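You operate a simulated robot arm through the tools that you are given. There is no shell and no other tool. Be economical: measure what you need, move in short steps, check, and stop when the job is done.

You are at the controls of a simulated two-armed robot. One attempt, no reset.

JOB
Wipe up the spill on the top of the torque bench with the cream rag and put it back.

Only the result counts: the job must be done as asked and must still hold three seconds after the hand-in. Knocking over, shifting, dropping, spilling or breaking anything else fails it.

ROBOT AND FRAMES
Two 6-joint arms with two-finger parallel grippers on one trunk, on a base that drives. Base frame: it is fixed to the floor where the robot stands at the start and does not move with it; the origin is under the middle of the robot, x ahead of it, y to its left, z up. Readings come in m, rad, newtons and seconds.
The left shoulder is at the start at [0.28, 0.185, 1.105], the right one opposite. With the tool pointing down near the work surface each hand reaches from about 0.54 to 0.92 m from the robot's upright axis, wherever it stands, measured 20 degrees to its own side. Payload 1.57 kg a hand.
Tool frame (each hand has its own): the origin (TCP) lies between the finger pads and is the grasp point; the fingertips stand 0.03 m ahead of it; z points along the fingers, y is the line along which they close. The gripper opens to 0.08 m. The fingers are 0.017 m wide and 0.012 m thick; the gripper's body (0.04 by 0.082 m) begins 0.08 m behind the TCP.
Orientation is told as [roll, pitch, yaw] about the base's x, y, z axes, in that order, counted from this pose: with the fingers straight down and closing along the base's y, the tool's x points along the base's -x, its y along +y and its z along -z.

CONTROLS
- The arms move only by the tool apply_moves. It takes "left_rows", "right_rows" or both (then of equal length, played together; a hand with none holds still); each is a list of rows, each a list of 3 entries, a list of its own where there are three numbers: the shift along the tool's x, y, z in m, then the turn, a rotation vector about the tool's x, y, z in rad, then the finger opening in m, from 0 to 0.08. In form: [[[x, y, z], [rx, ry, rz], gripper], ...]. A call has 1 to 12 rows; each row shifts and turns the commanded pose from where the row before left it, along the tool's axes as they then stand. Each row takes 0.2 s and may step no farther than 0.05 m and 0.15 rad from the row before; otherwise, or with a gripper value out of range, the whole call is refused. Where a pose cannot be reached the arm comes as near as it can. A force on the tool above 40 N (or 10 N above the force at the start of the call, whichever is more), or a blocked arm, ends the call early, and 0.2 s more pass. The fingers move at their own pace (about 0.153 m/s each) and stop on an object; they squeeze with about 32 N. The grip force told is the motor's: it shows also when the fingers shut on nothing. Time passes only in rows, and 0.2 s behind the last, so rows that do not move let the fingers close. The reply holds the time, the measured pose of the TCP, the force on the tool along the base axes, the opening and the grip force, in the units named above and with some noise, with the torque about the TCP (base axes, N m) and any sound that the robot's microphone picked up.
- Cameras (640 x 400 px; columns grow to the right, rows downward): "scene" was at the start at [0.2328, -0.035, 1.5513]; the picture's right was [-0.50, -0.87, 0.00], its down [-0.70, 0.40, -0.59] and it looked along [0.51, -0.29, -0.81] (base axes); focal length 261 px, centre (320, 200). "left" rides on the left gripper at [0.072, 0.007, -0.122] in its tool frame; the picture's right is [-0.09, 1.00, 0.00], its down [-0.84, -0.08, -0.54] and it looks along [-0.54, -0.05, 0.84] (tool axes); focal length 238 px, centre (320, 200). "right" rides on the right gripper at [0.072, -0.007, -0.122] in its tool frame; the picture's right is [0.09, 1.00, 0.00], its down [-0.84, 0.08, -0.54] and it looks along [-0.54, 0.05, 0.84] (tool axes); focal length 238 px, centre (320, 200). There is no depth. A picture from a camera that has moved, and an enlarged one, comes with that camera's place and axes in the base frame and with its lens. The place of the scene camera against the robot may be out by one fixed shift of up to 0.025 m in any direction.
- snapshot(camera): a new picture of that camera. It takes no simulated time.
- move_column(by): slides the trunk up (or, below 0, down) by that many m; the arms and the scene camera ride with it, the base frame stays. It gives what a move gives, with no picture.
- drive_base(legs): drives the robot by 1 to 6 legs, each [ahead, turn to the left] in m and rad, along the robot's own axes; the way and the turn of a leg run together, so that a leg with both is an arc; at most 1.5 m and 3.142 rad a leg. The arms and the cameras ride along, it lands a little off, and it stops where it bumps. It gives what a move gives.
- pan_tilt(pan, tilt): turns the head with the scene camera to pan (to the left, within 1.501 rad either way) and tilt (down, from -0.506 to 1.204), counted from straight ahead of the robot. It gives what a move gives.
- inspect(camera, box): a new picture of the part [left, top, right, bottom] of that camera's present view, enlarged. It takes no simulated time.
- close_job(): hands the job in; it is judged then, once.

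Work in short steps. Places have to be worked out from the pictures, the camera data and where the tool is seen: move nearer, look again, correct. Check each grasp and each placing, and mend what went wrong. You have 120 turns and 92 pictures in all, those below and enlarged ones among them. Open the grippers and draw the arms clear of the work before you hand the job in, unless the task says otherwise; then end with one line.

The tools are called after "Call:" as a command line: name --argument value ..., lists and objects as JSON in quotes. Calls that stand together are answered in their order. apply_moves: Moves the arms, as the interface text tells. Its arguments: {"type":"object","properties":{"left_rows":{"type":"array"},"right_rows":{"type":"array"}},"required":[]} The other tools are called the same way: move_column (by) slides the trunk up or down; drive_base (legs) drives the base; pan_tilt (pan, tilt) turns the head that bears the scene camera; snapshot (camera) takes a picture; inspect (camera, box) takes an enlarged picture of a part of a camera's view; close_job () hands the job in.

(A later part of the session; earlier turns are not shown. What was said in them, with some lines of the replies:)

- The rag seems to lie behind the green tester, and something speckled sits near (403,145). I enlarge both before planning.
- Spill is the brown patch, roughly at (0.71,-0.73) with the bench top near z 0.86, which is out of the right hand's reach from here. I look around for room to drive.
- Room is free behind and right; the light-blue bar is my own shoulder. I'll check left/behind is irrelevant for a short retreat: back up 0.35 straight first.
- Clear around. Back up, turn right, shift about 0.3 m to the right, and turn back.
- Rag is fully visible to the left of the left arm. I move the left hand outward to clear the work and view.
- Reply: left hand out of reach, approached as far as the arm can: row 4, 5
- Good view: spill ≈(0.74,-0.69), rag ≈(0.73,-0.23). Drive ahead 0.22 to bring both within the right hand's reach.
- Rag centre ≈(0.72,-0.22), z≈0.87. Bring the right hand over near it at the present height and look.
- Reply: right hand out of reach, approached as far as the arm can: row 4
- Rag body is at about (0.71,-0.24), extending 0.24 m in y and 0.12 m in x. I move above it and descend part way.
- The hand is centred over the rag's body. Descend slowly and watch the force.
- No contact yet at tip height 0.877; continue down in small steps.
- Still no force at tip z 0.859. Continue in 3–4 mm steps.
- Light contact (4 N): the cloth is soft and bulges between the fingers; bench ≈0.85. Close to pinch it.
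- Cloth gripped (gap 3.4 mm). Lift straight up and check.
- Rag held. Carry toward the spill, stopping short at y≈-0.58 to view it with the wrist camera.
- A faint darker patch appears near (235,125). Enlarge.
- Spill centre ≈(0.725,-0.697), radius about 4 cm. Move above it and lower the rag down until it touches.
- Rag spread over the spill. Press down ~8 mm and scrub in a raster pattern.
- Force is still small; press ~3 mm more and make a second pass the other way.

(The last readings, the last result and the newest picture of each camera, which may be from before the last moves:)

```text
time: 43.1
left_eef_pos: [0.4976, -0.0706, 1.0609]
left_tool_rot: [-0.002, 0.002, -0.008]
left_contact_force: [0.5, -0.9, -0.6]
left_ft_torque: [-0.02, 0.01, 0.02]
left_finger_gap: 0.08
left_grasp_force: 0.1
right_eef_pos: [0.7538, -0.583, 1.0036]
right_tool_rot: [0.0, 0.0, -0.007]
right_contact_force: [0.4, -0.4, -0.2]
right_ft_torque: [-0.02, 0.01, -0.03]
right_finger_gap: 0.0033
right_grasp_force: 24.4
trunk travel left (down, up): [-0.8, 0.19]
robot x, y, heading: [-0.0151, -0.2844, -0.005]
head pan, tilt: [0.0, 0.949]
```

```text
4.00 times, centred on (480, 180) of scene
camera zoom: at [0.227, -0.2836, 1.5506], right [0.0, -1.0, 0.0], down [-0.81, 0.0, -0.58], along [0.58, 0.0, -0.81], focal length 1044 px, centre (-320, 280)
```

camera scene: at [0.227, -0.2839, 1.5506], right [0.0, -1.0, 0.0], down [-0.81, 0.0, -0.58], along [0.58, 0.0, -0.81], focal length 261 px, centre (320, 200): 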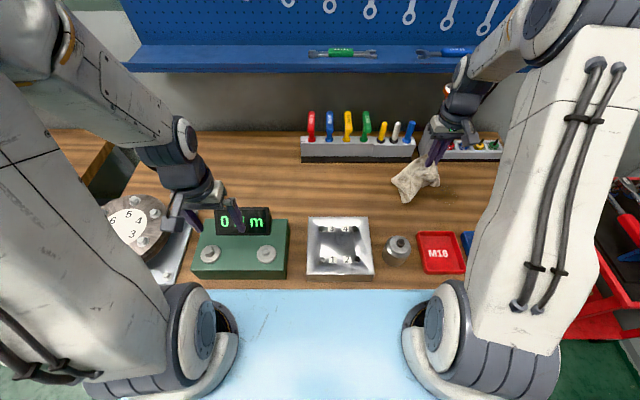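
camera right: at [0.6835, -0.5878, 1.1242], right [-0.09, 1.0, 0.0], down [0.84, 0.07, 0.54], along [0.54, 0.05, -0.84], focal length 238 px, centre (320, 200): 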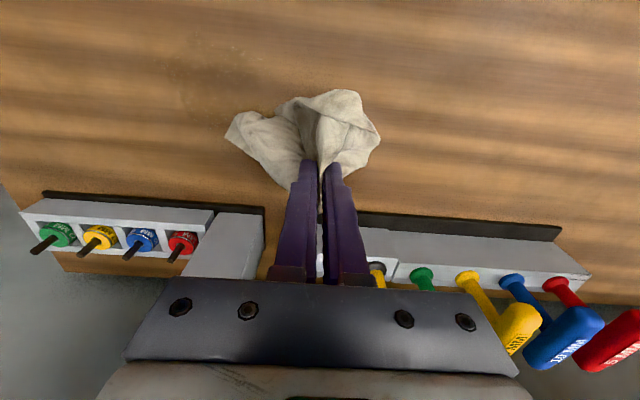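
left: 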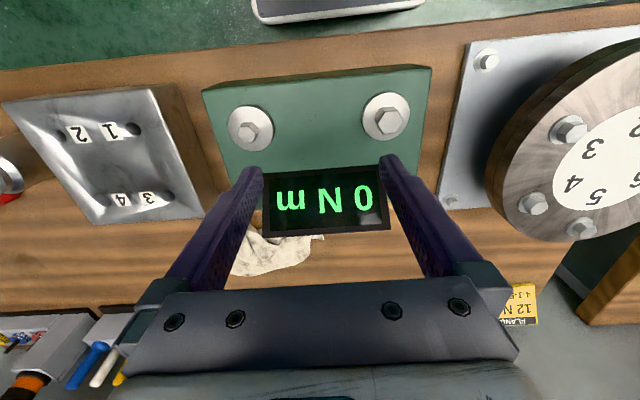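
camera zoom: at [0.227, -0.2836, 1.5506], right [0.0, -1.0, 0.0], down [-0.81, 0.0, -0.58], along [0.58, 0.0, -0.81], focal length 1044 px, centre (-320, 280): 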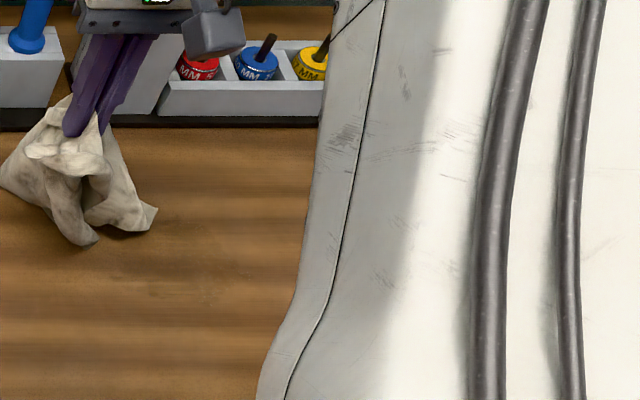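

Much fainter, but residue remains at the near (x≈0.685) and right (y≈-0.745) edges. Go again, with a wider and denser pattern.

Call:
apply_moves --right_rows '[[[0.02, -0.05, 0], [0, 0, 0], 0.0], [[0.03, -0.03, 0], [0, 0, 0], 0.0], [[0, 0, 0.05], [0, 0, 0], 0.0], [[0, 0, 0.05], [0, 0, 0], 0.0], [[0, 0, 0.02], [0, 0, 0], 0.0], [[0.02, 0.02, 0.001], [0, 0, 0], 0.0], [[0, -0.04, 0], [0, 0, 0], 0.0], [[0, -0.04, 0], [0, 0, 0], 0.0], [[0, -0.04, 0], [0, 0, 0], 0.0], [[-0.02, 0, 0], [0, 0, 0], 0.0], [[0, 0.04, 0], [0, 0, 0], 0.0], [[0, 0.04, 0], [0, 0, 0], 0.0]]'

Call:
apply_moves --right_rows '[[[0, 0.04, 0], [0, 0, 0], 0.0], [[-0.02, 0, 0], [0, 0, 0], 0.0], [[0, -0.04, 0], [0, 0, 0], 0.0], [[0, -0.04, 0], [0, 0, 0], 0.0], [[0, -0.04, 0], [0, 0, 0], 0.0], [[-0.02, 0, 0], [0, 0, 0], 0.0], [[0, 0.04, 0], [0, 0, 0], 0.0], [[0, 0.04, 0], [0, 0, 0], 0.0], [[0, 0.04, 0], [0, 0, 0], 0.0], [[-0.02, 0, 0], [0, 0, 0], 0.0], [[0, -0.04, 0], [0, 0, 0], 0.0], [[0, -0.04, 0], [0, 0, 0], 0.0]]'

Call:
apply_moves --right_rows '[[[0, -0.04, 0], [0, 0, 0], 0.0], [[0.04, 0, 0], [0, 0, 0], 0.0], [[0.04, 0, 0], [0, 0, 0], 0.0], [[0, 0.03, 0], [0, 0, 0], 0.0], [[-0.04, 0, 0], [0, 0, 0], 0.0], [[-0.04, 0, 0], [0, 0, 0], 0.0], [[0, 0.03, 0], [0, 0, 0], 0.0], [[0.04, 0, 0], [0, 0, 0], 0.0], [[0.04, 0, 0], [0, 0, 0], 0.0], [[0, 0.03, 0], [0, 0, 0], 0.0], [[-0.04, 0, 0], [0, 0, 0], 0.0], [[-0.04, 0, 0], [0, 0, 0], 0.0]]'

Call:
apply_moves --right_rows '[[[0, 0, -0.04], [0, 0, 0], 0.0], [[0, 0, -0.05], [0, 0, 0], 0.0], [[0.02, 0, -0.05], [0, 0, 0], 0.0], [[0.02, 0.05, 0], [0, 0, 0], 0.0], [[0, 0.04, 0], [0, 0, 0], 0.0], [[0, 0, 0], [0, 0, 0], 0.0]]'

Call:
snapshot --camera "right"

```text
refused: row 1 steps farther than a row can; nothing moved
```

```text
time: 45.7
left_eef_pos: [0.498, -0.0706, 1.0604]
left_tool_rot: [0.0, 0.003, -0.003]
left_contact_force: [0.5, 0.2, -0.1]
left_ft_torque: [-0.02, 0.01, -0.03]
left_finger_gap: 0.0804
left_grasp_force: 0.1
right_eef_pos: [0.8148, -0.6209, 1.0014]
right_tool_rot: [0.0, 0.003, -0.002]
right_contact_force: [-0.6, 0.1, -0.8]
right_ft_torque: [0.02, 0.01, 0.0]
right_finger_gap: 0.0034
right_grasp_force: 23.8
trunk travel left (down, up): [-0.8, 0.19]
robot x, y, heading: [-0.0116, -0.2832, -0.003]
head pan, tilt: [0.0, 0.949]
```

```text
time: 48.3
left_eef_pos: [0.4983, -0.0713, 1.0612]
left_tool_rot: [-0.001, 0.001, -0.004]
left_contact_force: [-0.2, 0.1, 0.7]
left_ft_torque: [0.01, 0.0, 0.03]
left_finger_gap: 0.0801
left_grasp_force: 0.0
right_eef_pos: [0.814, -0.5694, 1.0014]
right_tool_rot: [0.0, -0.001, -0.005]
right_contact_force: [-0.3, 0.2, -0.5]
right_ft_torque: [0.03, -0.03, -0.01]
right_finger_gap: 0.0035
right_grasp_force: 23.5
trunk travel left (down, up): [-0.8, 0.19]
robot x, y, heading: [-0.0148, -0.2852, -0.002]
head pan, tilt: [0.0, 0.949]
```

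```text
refused: row 3 steps farther than a row can; nothing moved
```

```text
59 pictures are left
camera right: at [0.7431, -0.5754, 1.1234], right [-0.09, 1.0, 0.0], down [0.84, 0.07, 0.54], along [0.54, 0.05, -0.84], focal length 238 px, centre (320, 200)
```

right: 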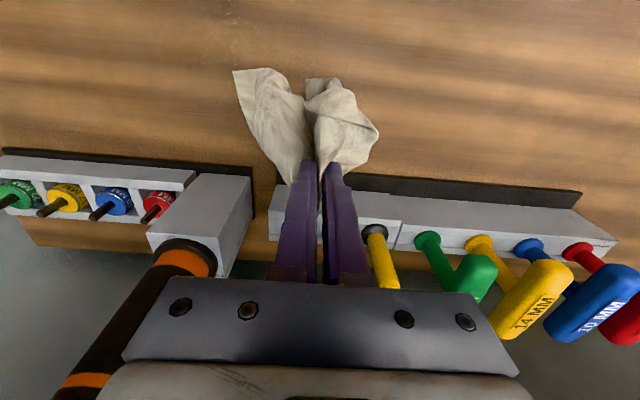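

A step was over-long so the passes played in the air; nothing was touched (forces ~0), but I'll chain no more. Move back to above (0.72,-0.64).

Call:
apply_moves --right_rows '[[[0.04, 0, 0], [0, 0, 0], 0.0], [[0.04, 0, 0], [0, 0, 0], 0.0], [[0.03, -0.03, 0], [0, 0, 0], 0.0], [[0.02, -0.04, 0], [0, 0, 0], 0.0], [[0, 0, 0], [0, 0, 0], 0.0]]'

Call:
snapshot --camera "right"

Call:
snapshot --camera "scene"

```text
time: 49.5
left_eef_pos: [0.4988, -0.0703, 1.062]
left_tool_rot: [0.001, 0.001, -0.007]
left_contact_force: [0.4, -0.4, 0.4]
left_ft_torque: [-0.02, 0.04, -0.02]
left_finger_gap: 0.0801
left_grasp_force: 0.1
right_eef_pos: [0.6833, -0.6414, 1.0011]
right_tool_rot: [-0.002, 0.0, -0.002]
right_contact_force: [-0.3, 0.6, 0.4]
right_ft_torque: [0.01, -0.02, -0.02]
right_finger_gap: 0.0034
right_grasp_force: 24.7
trunk travel left (down, up): [-0.8, 0.19]
robot x, y, heading: [-0.0156, -0.2856, -0.004]
head pan, tilt: [0.0, 0.949]
```

```text
58 pictures are left
camera right: at [0.6117, -0.6473, 1.1234], right [-0.09, 1.0, 0.0], down [0.84, 0.07, 0.54], along [0.54, 0.05, -0.84], focal length 238 px, centre (320, 200)
```

right: 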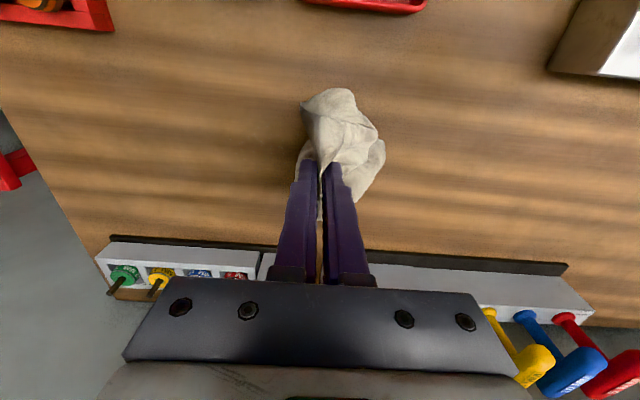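

```text
57 pictures are left
camera scene: at [0.2269, -0.284, 1.5506], right [0.0, -1.0, 0.0], down [-0.81, 0.0, -0.58], along [0.58, 0.0, -0.81], focal length 261 px, centre (320, 200)
```

scene: 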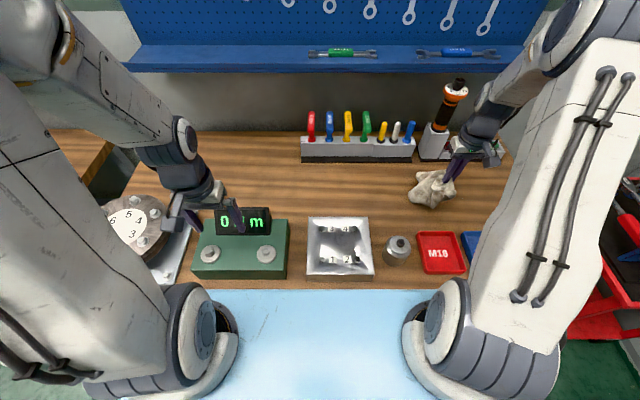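

Everything stands as before. Enlarge the spill area from this angle.

Call:
inspect --camera "right" --box '[160, 50, 340, 200]'

```text
2.67 times, centred on (250, 125) of right
camera zoom: at [0.6117, -0.6473, 1.1234], right [-0.09, 1.0, 0.0], down [0.84, 0.07, 0.54], along [0.54, 0.05, -0.84], focal length 636 px, centre (507, 400)
```

zoom: 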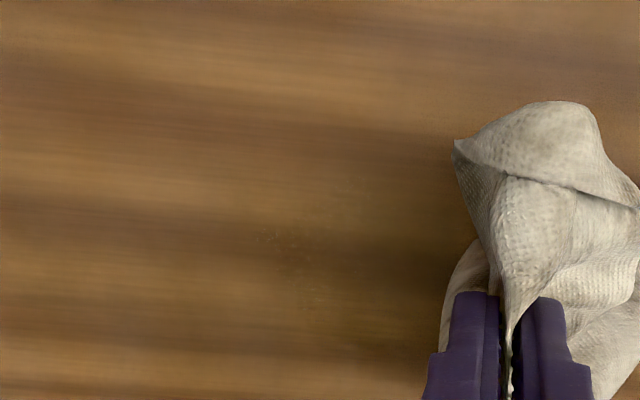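

Faint residue is still there around (0.71,-0.74)–(0.70,-0.69). Lower the rag here and begin the dense passes.

Call:
apply_moves --right_rows '[[[0, 0, 0.045], [0, 0, 0], 0.0], [[0, 0, 0.045], [0, 0, 0], 0.0], [[0, 0, 0.025], [0, 0, 0], 0.0], [[0, 0, 0.006], [0, 0, 0], 0.0], [[0, -0.04, 0], [0, 0, 0], 0.0], [[0, -0.04, 0], [0, 0, 0], 0.0], [[0, -0.04, 0], [0, 0, 0], 0.0], [[-0.02, 0, 0], [0, 0, 0], 0.0], [[0, 0.04, 0], [0, 0, 0], 0.0], [[0, 0.04, 0], [0, 0, 0], 0.0], [[0, 0.04, 0], [0, 0, 0], 0.0], [[-0.02, 0, 0], [0, 0, 0], 0.0]]'

```text
time: 52.1
left_eef_pos: [0.4968, -0.0706, 1.0617]
left_tool_rot: [0.0, 0.0, -0.004]
left_contact_force: [-0.6, -0.5, 0.5]
left_ft_torque: [-0.02, -0.03, 0.02]
left_finger_gap: 0.0801
left_grasp_force: 0.1
right_eef_pos: [0.7234, -0.6415, 0.883]
right_tool_rot: [0.001, 0.003, -0.006]
right_contact_force: [-13.7, -0.8, 33.9]
right_ft_torque: [0.24, 0.43, 0.1]
right_finger_gap: 0.0033
right_grasp_force: 24.4
trunk travel left (down, up): [-0.8, 0.19]
robot x, y, heading: [-0.0159, -0.2853, -0.001]
head pan, tilt: [0.0, 0.949]
```

Force is 34 N, firm but under the limit; ease up 1.5 mm and continue the passes.

Call:
apply_moves --right_rows '[[[0, 0, -0.0015], [0, 0, 0], 0.0], [[0, -0.04, 0], [0, 0, 0], 0.0], [[0, -0.04, 0], [0, 0, 0], 0.0], [[0, -0.04, 0], [0, 0, 0], 0.0], [[-0.02, 0, 0], [0, 0, 0], 0.0], [[0, 0.04, 0], [0, 0, 0], 0.0], [[0, 0.04, 0], [0, 0, 0], 0.0], [[0, 0.04, 0], [0, 0, 0], 0.0], [[0.03, -0.03, 0], [0, 0, 0], 0.0], [[0.03, 0, 0], [0, 0, 0], 0.0], [[0, -0.03, 0], [0, 0, 0], 0.0], [[-0.04, 0, 0], [0, 0, 0], 0.0]]'

```text
time: 54.7
left_eef_pos: [0.4984, -0.0704, 1.0615]
left_tool_rot: [0.0, -0.001, -0.004]
left_contact_force: [-0.1, -0.4, 0.1]
left_ft_torque: [0.02, -0.05, 0.0]
left_finger_gap: 0.0798
left_grasp_force: 0.0
right_eef_pos: [0.7227, -0.7006, 0.8815]
right_tool_rot: [-0.002, -0.001, -0.004]
right_contact_force: [-10.5, -0.2, 23.7]
right_ft_torque: [0.18, 0.3, 0.08]
right_finger_gap: 0.0036
right_grasp_force: 24.5
trunk travel left (down, up): [-0.8, 0.19]
robot x, y, heading: [-0.0123, -0.2852, -0.001]
head pan, tilt: [0.0, 0.949]
```

Pressing well at 24 N. More x-strokes across the right part, then lift.

Call:
apply_moves --right_rows '[[[0, -0.025, 0], [0, 0, 0], 0.0], [[0.04, 0, 0], [0, 0, 0], 0.0], [[0, -0.025, 0], [0, 0, 0], 0.0], [[-0.04, 0, 0], [0, 0, 0], 0.0], [[-0.03, 0, 0], [0, 0, 0], 0.0], [[0, 0.03, 0], [0, 0, 0], 0.0], [[0.04, 0, 0], [0, 0, 0], 0.0], [[0.03, 0, 0], [0, 0, 0], 0.0], [[0, 0.04, 0], [0, 0, 0], 0.0], [[-0.04, 0, 0], [0, 0, 0], 0.0], [[0, 0.03, 0], [0, 0, 0], 0.0]]'

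Call:
apply_moves --right_rows '[[[0, 0, -0.04], [0, 0, 0], 0.0], [[0, 0, -0.045], [0, 0, 0], 0.0], [[0, 0, -0.045], [0, 0, 0], 0.0], [[0, 0.04, 0], [0, 0, 0], 0.0], [[0, 0.04, 0], [0, 0, 0], 0.0], [[0, 0, 0], [0, 0, 0], 0.0]]'

Call:
snapshot --camera "right"

Call:
inspect --camera "right" --box '[140, 40, 320, 190]'

```text
time: 57.1
left_eef_pos: [0.4978, -0.0703, 1.0629]
left_tool_rot: [0.0, 0.0, -0.005]
left_contact_force: [-0.1, -0.2, 0.3]
left_ft_torque: [-0.01, -0.01, 0.03]
left_finger_gap: 0.0802
left_grasp_force: 0.1
right_eef_pos: [0.7257, -0.6517, 0.8824]
right_tool_rot: [-0.002, -0.003, -0.005]
right_contact_force: [0.1, -5.2, 20.5]
right_ft_torque: [-0.05, 0.04, 0.0]
right_finger_gap: 0.0033
right_grasp_force: 23.8
trunk travel left (down, up): [-0.8, 0.19]
robot x, y, heading: [-0.0163, -0.2853, -0.003]
head pan, tilt: [0.0, 0.949]
```

```text
time: 58.5
left_eef_pos: [0.4973, -0.07, 1.0623]
left_tool_rot: [0.0, 0.001, -0.006]
left_contact_force: [-0.6, 0.1, 0.5]
left_ft_torque: [0.02, 0.01, -0.01]
left_finger_gap: 0.0796
left_grasp_force: 0.1
right_eef_pos: [0.7221, -0.5706, 1.0138]
right_tool_rot: [0.0, 0.001, -0.006]
right_contact_force: [-0.9, 0.6, 0.3]
right_ft_torque: [-0.02, -0.01, -0.03]
right_finger_gap: 0.0034
right_grasp_force: 24.3
trunk travel left (down, up): [-0.8, 0.19]
robot x, y, heading: [-0.0136, -0.2855, -0.002]
head pan, tilt: [0.0, 0.949]
```

```text
55 pictures are left
camera right: at [0.6519, -0.5748, 1.1347], right [-0.09, 1.0, 0.0], down [0.84, 0.07, 0.54], along [0.54, 0.05, -0.84], focal length 238 px, centre (320, 200)
```

right: 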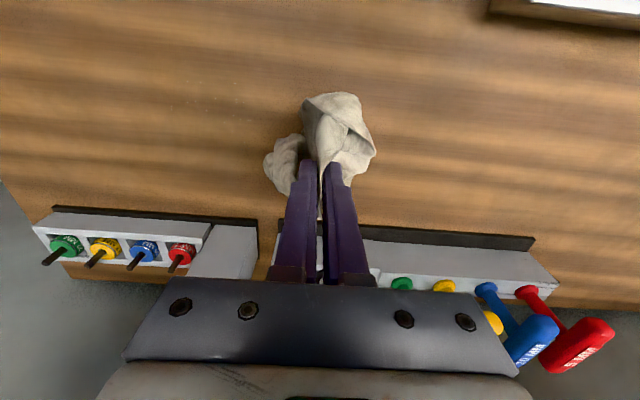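

```text
2.67 times, centred on (230, 115) of right
camera zoom: at [0.6519, -0.5748, 1.1347], right [-0.09, 1.0, 0.0], down [0.84, 0.07, 0.54], along [0.54, 0.05, -0.84], focal length 636 px, centre (560, 427)
```

zoom: 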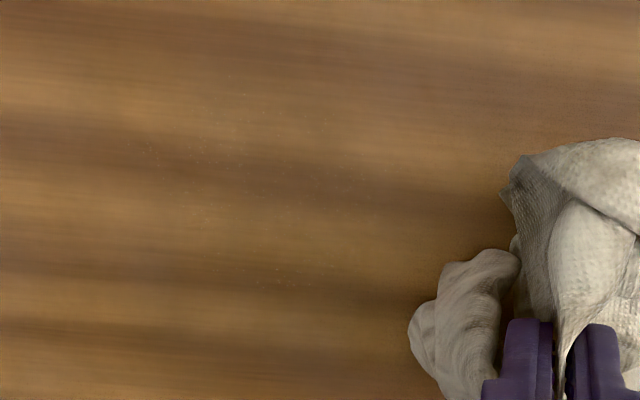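

Only the faintest specks remain over the original area. One more complete pass, including the far edge (x≈0.78).

Call:
apply_moves --right_rows '[[[0, -0.045, 0], [0, 0, 0], 0.0], [[0.015, -0.025, 0.03], [0, 0, 0], 0.0], [[0, 0, 0.045], [0, 0, 0], 0.0], [[0, 0, 0.045], [0, 0, 0], 0.0], [[0, 0, 0.0105], [0, 0, 0], 0.0], [[0, -0.04, 0], [0, 0, 0], 0.0], [[0, -0.04, 0], [0, 0, 0], 0.0], [[0, -0.04, 0], [0, 0, 0], 0.0], [[-0.02, 0, 0], [0, 0, 0], 0.0], [[0, 0.04, 0], [0, 0, 0], 0.0], [[0, 0.04, 0], [0, 0, 0], 0.0], [[0, 0.04, 0], [0, 0, 0], 0.0]]'

```text
time: 61.1
left_eef_pos: [0.4983, -0.0707, 1.062]
left_tool_rot: [-0.001, 0.0, -0.005]
left_contact_force: [0.6, 0.2, 0.3]
left_ft_torque: [-0.01, 0.01, 0.04]
left_finger_gap: 0.0801
left_grasp_force: 0.0
right_eef_pos: [0.7323, -0.6392, 0.8819]
right_tool_rot: [0.0, -0.001, -0.006]
right_contact_force: [0.2, 0.1, 9.1]
right_ft_torque: [0.02, -0.07, -0.02]
right_finger_gap: 0.0035
right_grasp_force: 24.9
trunk travel left (down, up): [-0.8, 0.19]
robot x, y, heading: [-0.0189, -0.2843, 0.001]
head pan, tilt: [0.0, 0.949]
```

Good contact. Continue farther out in x, then across to the near side.

Call:
apply_moves --right_rows '[[[-0.02, 0, 0.0005], [0, 0, 0], 0.0], [[0, -0.04, 0], [0, 0, 0], 0.0], [[0, -0.04, 0], [0, 0, 0], 0.0], [[0, -0.04, 0], [0, 0, 0], 0.0], [[-0.025, 0, 0], [0, 0, 0], 0.0], [[0, 0.04, 0], [0, 0, 0], 0.0], [[0, 0.04, 0], [0, 0, 0], 0.0], [[0, 0.03, 0], [0, 0, 0], 0.0], [[0.045, 0, 0], [0, 0, 0], 0.0], [[0.045, 0, 0], [0, 0, 0], 0.0], [[0.015, -0.03, 0], [0, 0, 0], 0.0], [[-0.045, 0, 0], [0, 0, 0], 0.0]]'

Call:
apply_moves --right_rows '[[[-0.045, 0, 0], [0, 0, 0], 0.0], [[0, -0.03, 0], [0, 0, 0], 0.0], [[0.045, 0, 0], [0, 0, 0], 0.0], [[0.045, 0, 0], [0, 0, 0], 0.0], [[0, -0.03, 0], [0, 0, 0], 0.0], [[-0.045, 0, 0], [0, 0, 0], 0.0], [[-0.045, 0, 0], [0, 0, 0], 0.0], [[0.03, 0.03, 0], [0, 0, 0], 0.0], [[0.03, 0.03, 0], [0, 0, 0], 0.0], [[0, 0.04, 0], [0, 0, 0], 0.0]]'

Call:
apply_moves --right_rows '[[[0, 0, -0.04], [0, 0, 0], 0.0], [[0, 0, -0.045], [0, 0, 0], 0.0], [[0, 0, -0.045], [0, 0, 0], 0.0], [[0, 0.04, 0], [0, 0, 0], 0.0], [[0, 0.04, 0], [0, 0, 0], 0.0], [[0, 0, 0], [0, 0, 0], 0.0]]'

Call:
snapshot --camera "right"

Call:
inspect --camera "right" --box '[140, 40, 320, 190]'

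```text
time: 63.6
left_eef_pos: [0.4976, -0.0697, 1.0611]
left_tool_rot: [0.001, -0.002, -0.002]
left_contact_force: [0.6, 0.4, -0.5]
left_ft_torque: [0.0, 0.0, 0.01]
left_finger_gap: 0.0801
left_grasp_force: 0.1
right_eef_pos: [0.6761, -0.6779, 0.8825]
right_tool_rot: [0.0, 0.001, -0.005]
right_contact_force: [-2.7, 1.4, 19.3]
right_ft_torque: [0.13, -0.02, 0.02]
right_finger_gap: 0.0033
right_grasp_force: 24.9
trunk travel left (down, up): [-0.8, 0.19]
robot x, y, heading: [-0.0129, -0.2827, -0.004]
head pan, tilt: [0.0, 0.949]
stopped in row 12 (right hand): the force on the tool passed its limit at 48 N (the readings are from after the stop); the commanded pose is now the measured one
```

```text
time: 65.8
left_eef_pos: [0.4975, -0.0711, 1.0623]
left_tool_rot: [-0.001, 0.0, -0.003]
left_contact_force: [-0.3, 0.1, 0.0]
left_ft_torque: [-0.01, -0.02, 0.01]
left_finger_gap: 0.0803
left_grasp_force: 0.0
right_eef_pos: [0.66, -0.6402, 0.8823]
right_tool_rot: [0.002, 0.002, -0.008]
right_contact_force: [1.4, -2.6, 20.9]
right_ft_torque: [0.0, -0.13, 0.0]
right_finger_gap: 0.0034
right_grasp_force: 24.4
trunk travel left (down, up): [-0.8, 0.19]
robot x, y, heading: [-0.0177, -0.2859, 0.002]
head pan, tilt: [0.0, 0.949]
```

```text
time: 67.2
left_eef_pos: [0.4983, -0.0684, 1.0621]
left_tool_rot: [0.001, 0.0, -0.004]
left_contact_force: [0.1, 0.0, -0.1]
left_ft_torque: [-0.04, 0.01, -0.02]
left_finger_gap: 0.0799
left_grasp_force: 0.0
right_eef_pos: [0.6609, -0.5574, 1.0127]
right_tool_rot: [0.002, 0.007, -0.007]
right_contact_force: [0.3, -0.6, -1.0]
right_ft_torque: [0.0, -0.02, 0.01]
right_finger_gap: 0.0037
right_grasp_force: 24.5
trunk travel left (down, up): [-0.8, 0.19]
robot x, y, heading: [-0.0141, -0.2816, -0.005]
head pan, tilt: [0.0, 0.949]
```

```text
53 pictures are left
camera right: at [0.5894, -0.5628, 1.1347], right [-0.09, 1.0, 0.0], down [0.84, 0.07, 0.54], along [0.54, 0.05, -0.84], focal length 238 px, centre (320, 200)
```

right: 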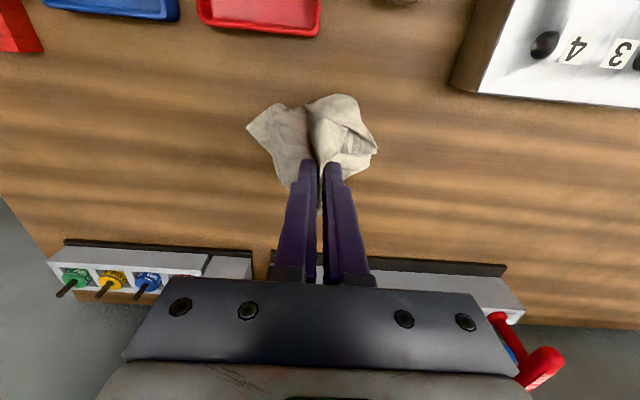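

```text
2.67 times, centred on (230, 115) of right
camera zoom: at [0.5894, -0.5628, 1.1347], right [-0.09, 1.0, 0.0], down [0.84, 0.07, 0.54], along [0.54, 0.05, -0.84], focal length 636 px, centre (560, 427)
```

zoom: 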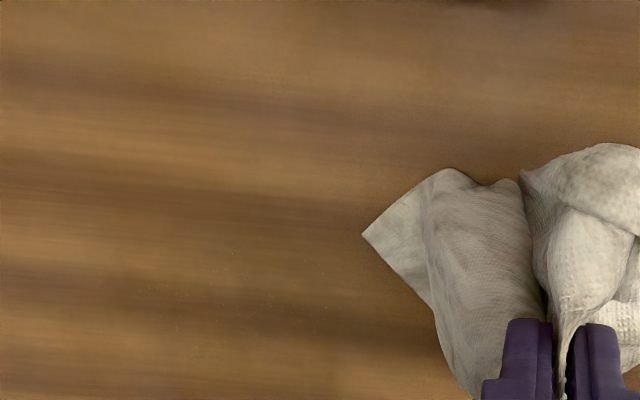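

Look still closer at the former spill area.

Call:
inspect --camera "right" --box '[170, 110, 270, 190]'

```text
5.00 times, centred on (220, 150) of right
camera zoom: at [0.5894, -0.5628, 1.1347], right [-0.09, 1.0, 0.0], down [0.84, 0.07, 0.54], along [0.54, 0.05, -0.84], focal length 1192 px, centre (820, 450)
```

zoom: 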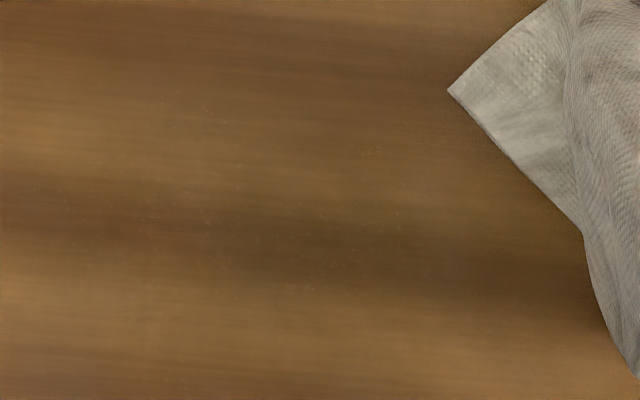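

A trace of specks is still there; one more thorough pass to be sure.

Call:
apply_moves --right_rows '[[[-0.02, -0.04, 0], [0, 0, 0], 0.0], [[-0.02, -0.04, 0], [0, 0, 0], 0.0], [[0, 0, 0.045], [0, 0, 0], 0.0], [[0, 0, 0.045], [0, 0, 0], 0.0], [[0, 0, 0.0395], [0, 0, 0], 0.0], [[0, -0.04, 0.001], [0, 0, 0], 0.0], [[0, -0.04, 0], [0, 0, 0], 0.0], [[0, -0.035, 0], [0, 0, 0], 0.0], [[-0.02, 0, 0], [0, 0, 0], 0.0], [[0, 0.04, 0], [0, 0, 0], 0.0], [[0, 0.04, 0], [0, 0, 0], 0.0], [[0, 0.035, 0], [0, 0, 0], 0.0]]'

Call:
snapshot --camera "right"

```text
time: 69.1
left_eef_pos: [0.4976, -0.069, 1.0618]
left_tool_rot: [0.0, -0.001, -0.005]
left_contact_force: [0.7, 0.1, -0.4]
left_ft_torque: [-0.03, 0.0, 0.01]
left_finger_gap: 0.0801
left_grasp_force: 0.0
right_eef_pos: [0.7029, -0.7556, 0.8862]
right_tool_rot: [0.0, 0.002, -0.005]
right_contact_force: [-3.6, 2.4, 15.9]
right_ft_torque: [0.0, 0.1, 0.01]
right_finger_gap: 0.0035
right_grasp_force: 24.8
trunk travel left (down, up): [-0.8, 0.19]
robot x, y, heading: [-0.0175, -0.282, -0.004]
head pan, tilt: [0.0, 0.949]
stopped in row 9 (right hand): the force on the tool passed its limit at 43 N (the readings are from after the stop); the commanded pose is now the measured one
```

```text
50 pictures are left
camera right: at [0.6323, -0.761, 1.0071], right [-0.09, 1.0, 0.0], down [0.84, 0.07, 0.54], along [0.54, 0.05, -0.84], focal length 238 px, centre (320, 200)
```

right: 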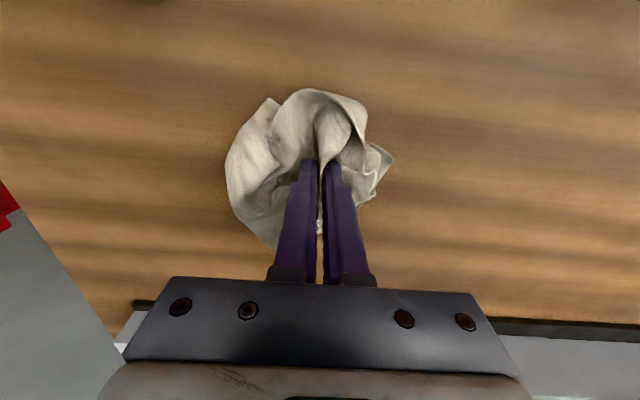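

Cloth is bunched thicker under the tips; at z 0.886 there's 16 N, a fine wiping force. Continue from here.

Call:
apply_moves --right_rows '[[[-0.02, 0, 0], [0, 0, 0], 0.0], [[0, 0.04, 0], [0, 0, 0], 0.0], [[0, 0.04, 0], [0, 0, 0], 0.0], [[0, 0.035, 0], [0, 0, 0], 0.0], [[-0.02, 0, 0], [0, 0, 0], 0.0], [[0, -0.04, 0], [0, 0, 0], 0.0], [[0, -0.04, 0], [0, 0, 0], 0.0], [[0, -0.035, 0], [0, 0, 0], 0.0], [[-0.02, 0, 0], [0, 0, 0], 0.0], [[0, 0.04, 0], [0, 0, 0], 0.0], [[0, 0.04, 0], [0, 0, 0], 0.0], [[0, 0.035, 0], [0, 0, 0], 0.0]]'

```text
time: 71.7
left_eef_pos: [0.4971, -0.0685, 1.0618]
left_tool_rot: [0.0, 0.0, -0.003]
left_contact_force: [-0.5, 0.0, -0.4]
left_ft_torque: [-0.01, -0.02, 0.02]
left_finger_gap: 0.0801
left_grasp_force: 0.2
right_eef_pos: [0.7644, -0.6418, 0.8853]
right_tool_rot: [0.0, 0.0, -0.008]
right_contact_force: [0.8, -7.6, 28.1]
right_ft_torque: [-0.18, -0.01, -0.02]
right_finger_gap: 0.0035
right_grasp_force: 24.4
trunk travel left (down, up): [-0.8, 0.19]
robot x, y, heading: [-0.0168, -0.2832, -0.003]
head pan, tilt: [0.0, 0.949]
```

Pass done with good contact. Lift and inspect.

Call:
apply_moves --right_rows '[[[0, 0, -0.04], [0, 0, 0], 0.0], [[0, 0, -0.045], [0, 0, 0], 0.0], [[0.02, 0, -0.045], [0, 0, 0], 0.0], [[0.03, 0.035, 0], [0, 0, 0], 0.0], [[0.01, 0.04, 0], [0, 0, 0], 0.0], [[0, 0, 0], [0, 0, 0], 0.0]]'

Call:
inspect --camera "right" --box '[140, 50, 300, 180]'

```text
time: 73.1
left_eef_pos: [0.4987, -0.0692, 1.0614]
left_tool_rot: [0.0, 0.003, -0.004]
left_contact_force: [-0.3, 0.0, -0.1]
left_ft_torque: [0.01, 0.03, 0.04]
left_finger_gap: 0.0797
left_grasp_force: 0.0
right_eef_pos: [0.7048, -0.568, 1.0129]
right_tool_rot: [0.003, 0.005, -0.007]
right_contact_force: [0.0, 0.1, 0.0]
right_ft_torque: [-0.03, 0.01, -0.01]
right_finger_gap: 0.0036
right_grasp_force: 24.9
trunk travel left (down, up): [-0.8, 0.19]
robot x, y, heading: [-0.0125, -0.2832, -0.006]
head pan, tilt: [0.0, 0.949]
```

```text
3.08 times, centred on (220, 115) of right
camera zoom: at [0.6344, -0.5722, 1.1339], right [-0.09, 1.0, 0.0], down [0.84, 0.07, 0.54], along [0.54, 0.05, -0.84], focal length 733 px, centre (628, 462)
```

zoom: 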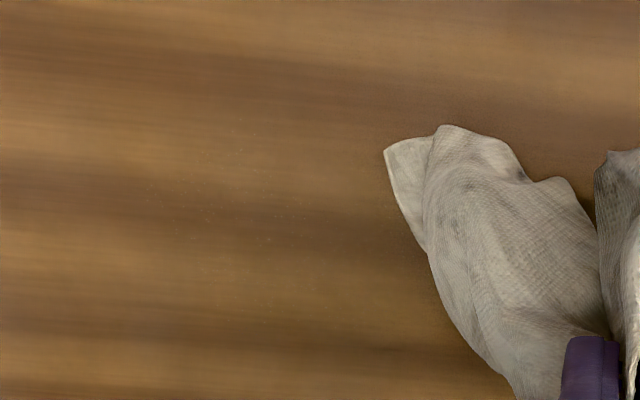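

The spill is gone to the eye. Carry the rag back to above its original place (0.707,-0.243).

Call:
apply_moves --right_rows '[[[0, 0.045, -0.02], [0, 0, 0], 0.0], [[0, 0.045, 0], [0, 0, 0], 0.0], [[0, 0.045, 0], [0, 0, 0], 0.0], [[0, 0.045, 0], [0, 0, 0], 0.0], [[0, 0.045, 0], [0, 0, 0], 0.0], [[0, 0.045, 0], [0, 0, 0], 0.0], [[0, 0.045, 0], [0, 0, 0], 0.0], [[-0.003, 0.01, 0], [0, 0, 0], 0.0], [[0, 0, 0.04], [0, 0, 0], 0.0], [[0, 0, 0.04], [0, 0, 0], 0.0], [[0, 0, 0.03], [0, 0, 0], 0.0], [[0, 0, 0.02], [0, 0, 0], 0.0]]'

Call:
snapshot --camera "right"

Call:
snapshot --camera "scene"

```text
time: 75.7
left_eef_pos: [0.498, -0.0689, 1.061]
left_tool_rot: [0.002, 0.003, -0.003]
left_contact_force: [0.0, -0.3, 0.1]
left_ft_torque: [0.0, 0.01, -0.01]
left_finger_gap: 0.08
left_grasp_force: 0.2
right_eef_pos: [0.7088, -0.2386, 0.9031]
right_tool_rot: [0.002, 0.007, -0.006]
right_contact_force: [0.3, 0.4, -0.2]
right_ft_torque: [0.03, 0.04, 0.02]
right_finger_gap: 0.0036
right_grasp_force: 25.4
trunk travel left (down, up): [-0.8, 0.19]
robot x, y, heading: [-0.0171, -0.2836, -0.003]
head pan, tilt: [0.0, 0.949]
```

```text
48 pictures are left
camera right: at [0.6379, -0.2439, 1.0244], right [-0.09, 1.0, 0.0], down [0.84, 0.07, 0.54], along [0.54, 0.05, -0.84], focal length 238 px, centre (320, 200)
```

right: 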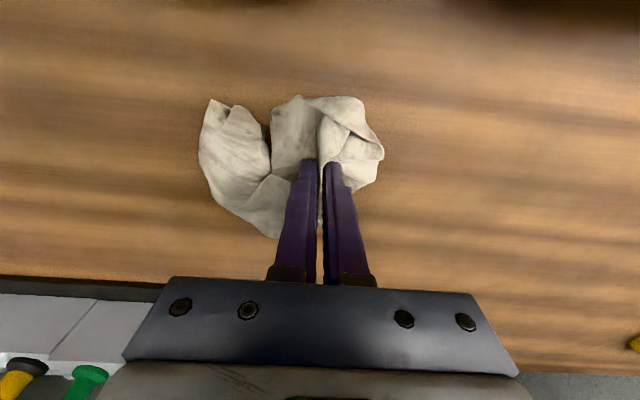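

```text
47 pictures are left
camera scene: at [0.2271, -0.2832, 1.5506], right [0.0, -1.0, 0.0], down [-0.81, 0.0, -0.58], along [0.58, 0.0, -0.81], focal length 261 px, centre (320, 200)
```

scene: 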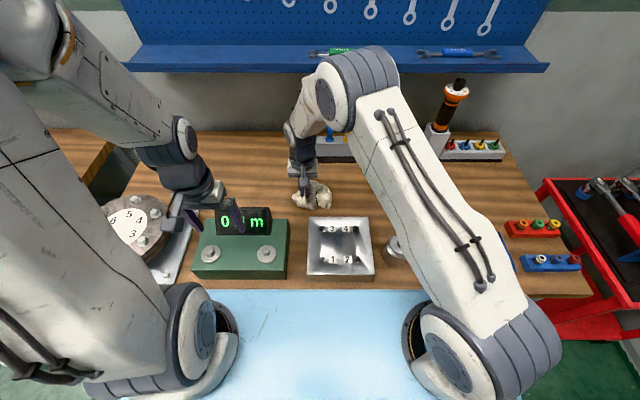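

Rag lies a bit to the right of its original centre (≈-0.225). Drag 3 cm left, lower, and open.

Call:
apply_moves --right_rows '[[[0, 0.03, 0], [0, 0, 0], 0.0], [[0, 0, 0.008], [0, 0, 0], 0.0], [[0, 0, 0.005], [0, 0, 0], 0.0], [[0, 0, 0], [0, 0, 0], 0.03], [[0, 0, 0], [0, 0, 0], 0.05], [[0, 0, 0], [0, 0, 0], 0.05], [[0, 0, -0.02], [0, 0, 0], 0.05], [[0, 0, -0.03], [0, 0, 0], 0.05], [[0, 0, -0.04], [0, 0, 0], 0.05], [[0, 0, -0.04], [0, 0, 0], 0.05], [[0, 0, 0], [0, 0, 0], 0.05]]'

Call:
snapshot --camera "right"

Call:
inspect --camera "scene" --box '[230, 120, 390, 220]'

```text
time: 78.1
left_eef_pos: [0.4981, -0.0693, 1.0621]
left_tool_rot: [0.001, 0.0, -0.003]
left_contact_force: [-0.5, -0.5, 0.6]
left_ft_torque: [0.01, 0.01, -0.02]
left_finger_gap: 0.0802
left_grasp_force: 0.0
right_eef_pos: [0.7074, -0.212, 1.0231]
right_tool_rot: [0.002, 0.004, -0.006]
right_contact_force: [0.2, -0.1, -0.9]
right_ft_torque: [0.0, -0.05, 0.0]
right_finger_gap: 0.0498
right_grasp_force: 0.0
trunk travel left (down, up): [-0.8, 0.19]
robot x, y, heading: [-0.0131, -0.2818, 0.0]
head pan, tilt: [0.0, 0.949]
```

```text
46 pictures are left
camera right: at [0.637, -0.2172, 1.146], right [-0.09, 1.0, 0.0], down [0.84, 0.07, 0.54], along [0.54, 0.05, -0.84], focal length 238 px, centre (320, 200)
```

right: 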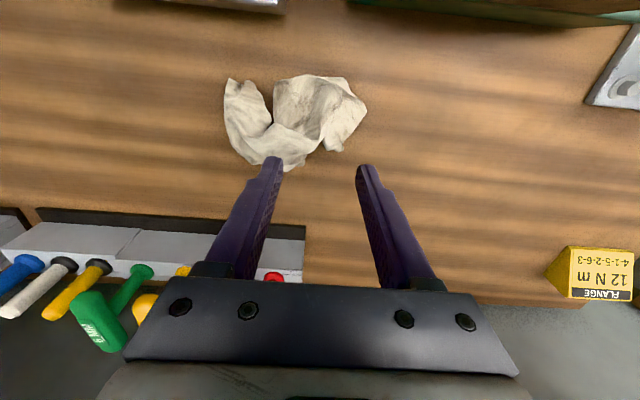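

```text
4.00 times, centred on (310, 170) of scene
camera zoom: at [0.2269, -0.2833, 1.5506], right [0.0, -1.0, 0.0], down [-0.81, 0.0, -0.58], along [0.58, 0.0, -0.81], focal length 1044 px, centre (360, 320)
```

zoom: 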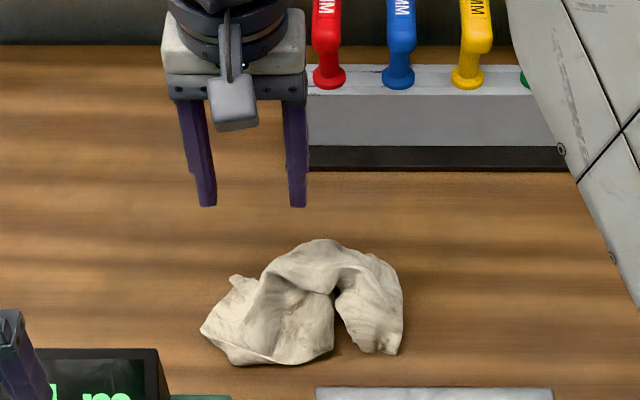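

Rag rests in its original place (within ~3 cm), released. Raise and withdraw the right hand, then check the whole bench.

Call:
apply_moves --right_rows '[[[0, 0, -0.045], [0, 0, 0], 0.05], [[0.03, -0.03, 0], [0, 0, 0], 0.08], [[0.03, -0.035, 0], [0, 0, 0], 0.08], [[0.03, -0.035, 0], [0, 0, 0], 0.08], [[0.03, -0.035, 0], [0, 0, 0], 0.08], [[0.03, -0.035, 0], [0, 0, 0], 0.08], [[0.03, -0.035, 0], [0, 0, 0], 0.08], [[0.03, -0.035, 0], [0, 0, 0], 0.08], [[0.03, -0.035, 0], [0, 0, 0], 0.08], [[0.03, -0.035, 0], [0, 0, 0], 0.08], [[0.03, -0.035, 0], [0, 0, 0], 0.08], [[0, 0, 0], [0, 0, 0], 0.08]]'

Call:
snapshot --camera "scene"

Call:
inspect --camera "scene" --box '[400, 130, 560, 230]'

```text
time: 80.7
left_eef_pos: [0.4979, -0.0704, 1.0622]
left_tool_rot: [0.0, 0.001, -0.003]
left_contact_force: [-0.3, -0.3, 0.1]
left_ft_torque: [0.01, -0.02, 0.04]
left_finger_gap: 0.08
left_grasp_force: 0.1
right_eef_pos: [0.4607, -0.5689, 1.0918]
right_tool_rot: [0.003, 0.006, -0.006]
right_contact_force: [-1.3, -0.2, 0.9]
right_ft_torque: [0.02, 0.02, -0.03]
right_finger_gap: 0.0799
right_grasp_force: 0.1
right hand out of reach, approached as far as the arm can: row 9, 10, 11
trunk travel left (down, up): [-0.8, 0.19]
robot x, y, heading: [-0.013, -0.2814, -0.003]
head pan, tilt: [0.0, 0.949]
```

```text
44 pictures are left
camera scene: at [0.227, -0.2835, 1.5506], right [0.0, -1.0, 0.0], down [-0.81, 0.0, -0.58], along [0.58, 0.0, -0.81], focal length 261 px, centre (320, 200)
```

scene: 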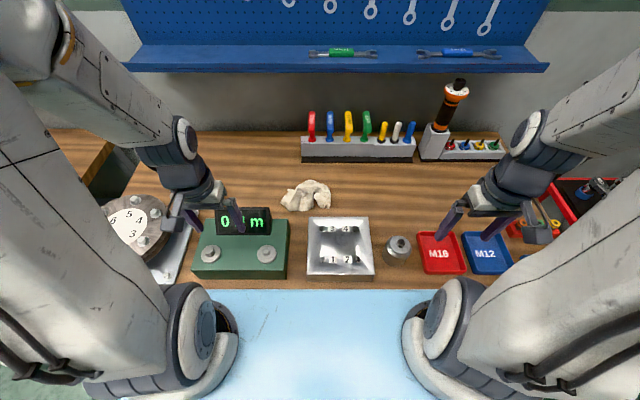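

```text
4.00 times, centred on (480, 180) of scene
camera zoom: at [0.227, -0.2835, 1.5506], right [0.0, -1.0, 0.0], down [-0.81, 0.0, -0.58], along [0.58, 0.0, -0.81], focal length 1044 px, centre (-320, 280)
```

zoom: 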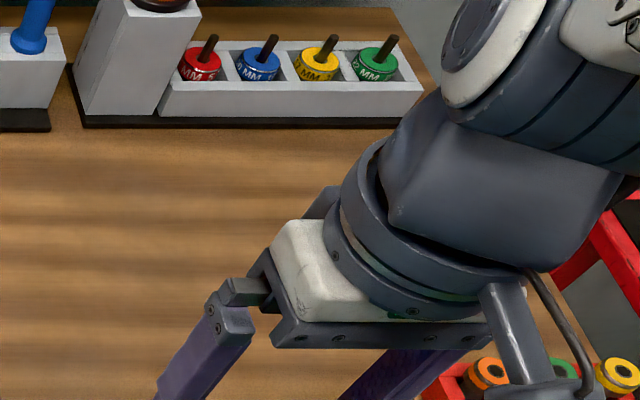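

Bench is clean and everything stands. Back off 0.3 m to draw the arms clear and take a final look.

Call:
drive_base --legs '[[-0.3, 0]]'

Call:
pan_tilt --pan -0.2 --tilt 0.75

Call:
snapshot --camera "scene"

Call:
inspect --camera "scene" --box '[300, 140, 460, 240]'

```text
time: 82.7
left_eef_pos: [0.2022, -0.071, 1.0606]
left_tool_rot: [0.0, 0.001, -0.008]
left_contact_force: [0.8, -0.8, -0.6]
left_ft_torque: [0.0, -0.03, 0.01]
left_finger_gap: 0.08
left_grasp_force: 0.1
right_eef_pos: [0.1641, -0.5689, 1.0904]
right_tool_rot: [0.005, 0.008, -0.009]
right_contact_force: [-1.0, -0.1, 0.1]
right_ft_torque: [-0.02, 0.04, -0.01]
right_finger_gap: 0.0802
right_grasp_force: 0.1
trunk travel left (down, up): [-0.8, 0.19]
robot x, y, heading: [-0.3094, -0.2831, -0.003]
head pan, tilt: [0.0, 0.949]
```

```text
time: 83.5
left_eef_pos: [0.202, -0.0699, 1.0616]
left_tool_rot: [-0.001, 0.001, -0.008]
left_contact_force: [0.1, -0.5, 0.8]
left_ft_torque: [0.0, 0.0, 0.0]
left_finger_gap: 0.0801
left_grasp_force: 0.0
right_eef_pos: [0.1627, -0.5693, 1.0912]
right_tool_rot: [0.004, 0.008, -0.01]
right_contact_force: [1.2, -0.8, 1.2]
right_ft_torque: [-0.01, 0.01, 0.02]
right_finger_gap: 0.0804
right_grasp_force: 0.0
trunk travel left (down, up): [-0.8, 0.19]
robot x, y, heading: [-0.3102, -0.2827, -0.007]
head pan, tilt: [-0.201, 0.75]
```

```text
42 pictures are left
camera scene: at [-0.0619, -0.2995, 1.566], right [-0.2, -0.98, 0.0], down [-0.67, 0.14, -0.73], along [0.72, -0.15, -0.68], focal length 261 px, centre (320, 200)
```

scene: 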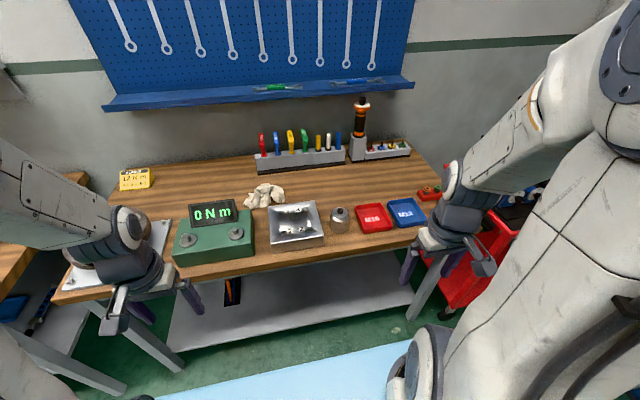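

```text
4.00 times, centred on (380, 190) of scene
camera zoom: at [-0.0619, -0.2995, 1.566], right [-0.2, -0.98, 0.0], down [-0.67, 0.14, -0.73], along [0.72, -0.15, -0.68], focal length 1044 px, centre (80, 240)
```

zoom: 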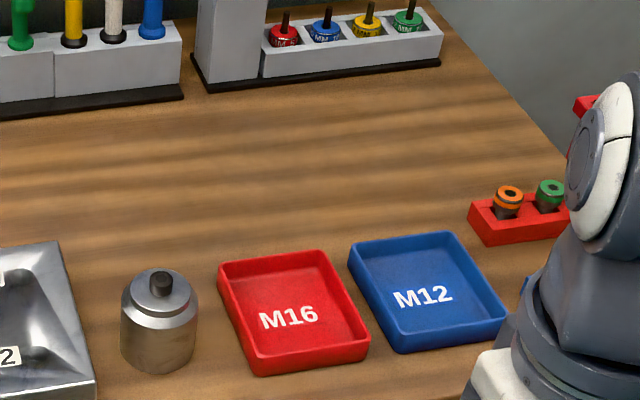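

The bench is clean, the rag is back in its place, nothing else has moved, and the grippers are open and clear. I'm handing in.

Call:
close_job

```text
The job is handed in.
```

I wiped the spill off the torque bench with the cream rag and put the rag back about 3 cm from where it started, a little more bunched up than before. The last pictures show no visible trace of the spill and nothing else moved, and the job is handed in.
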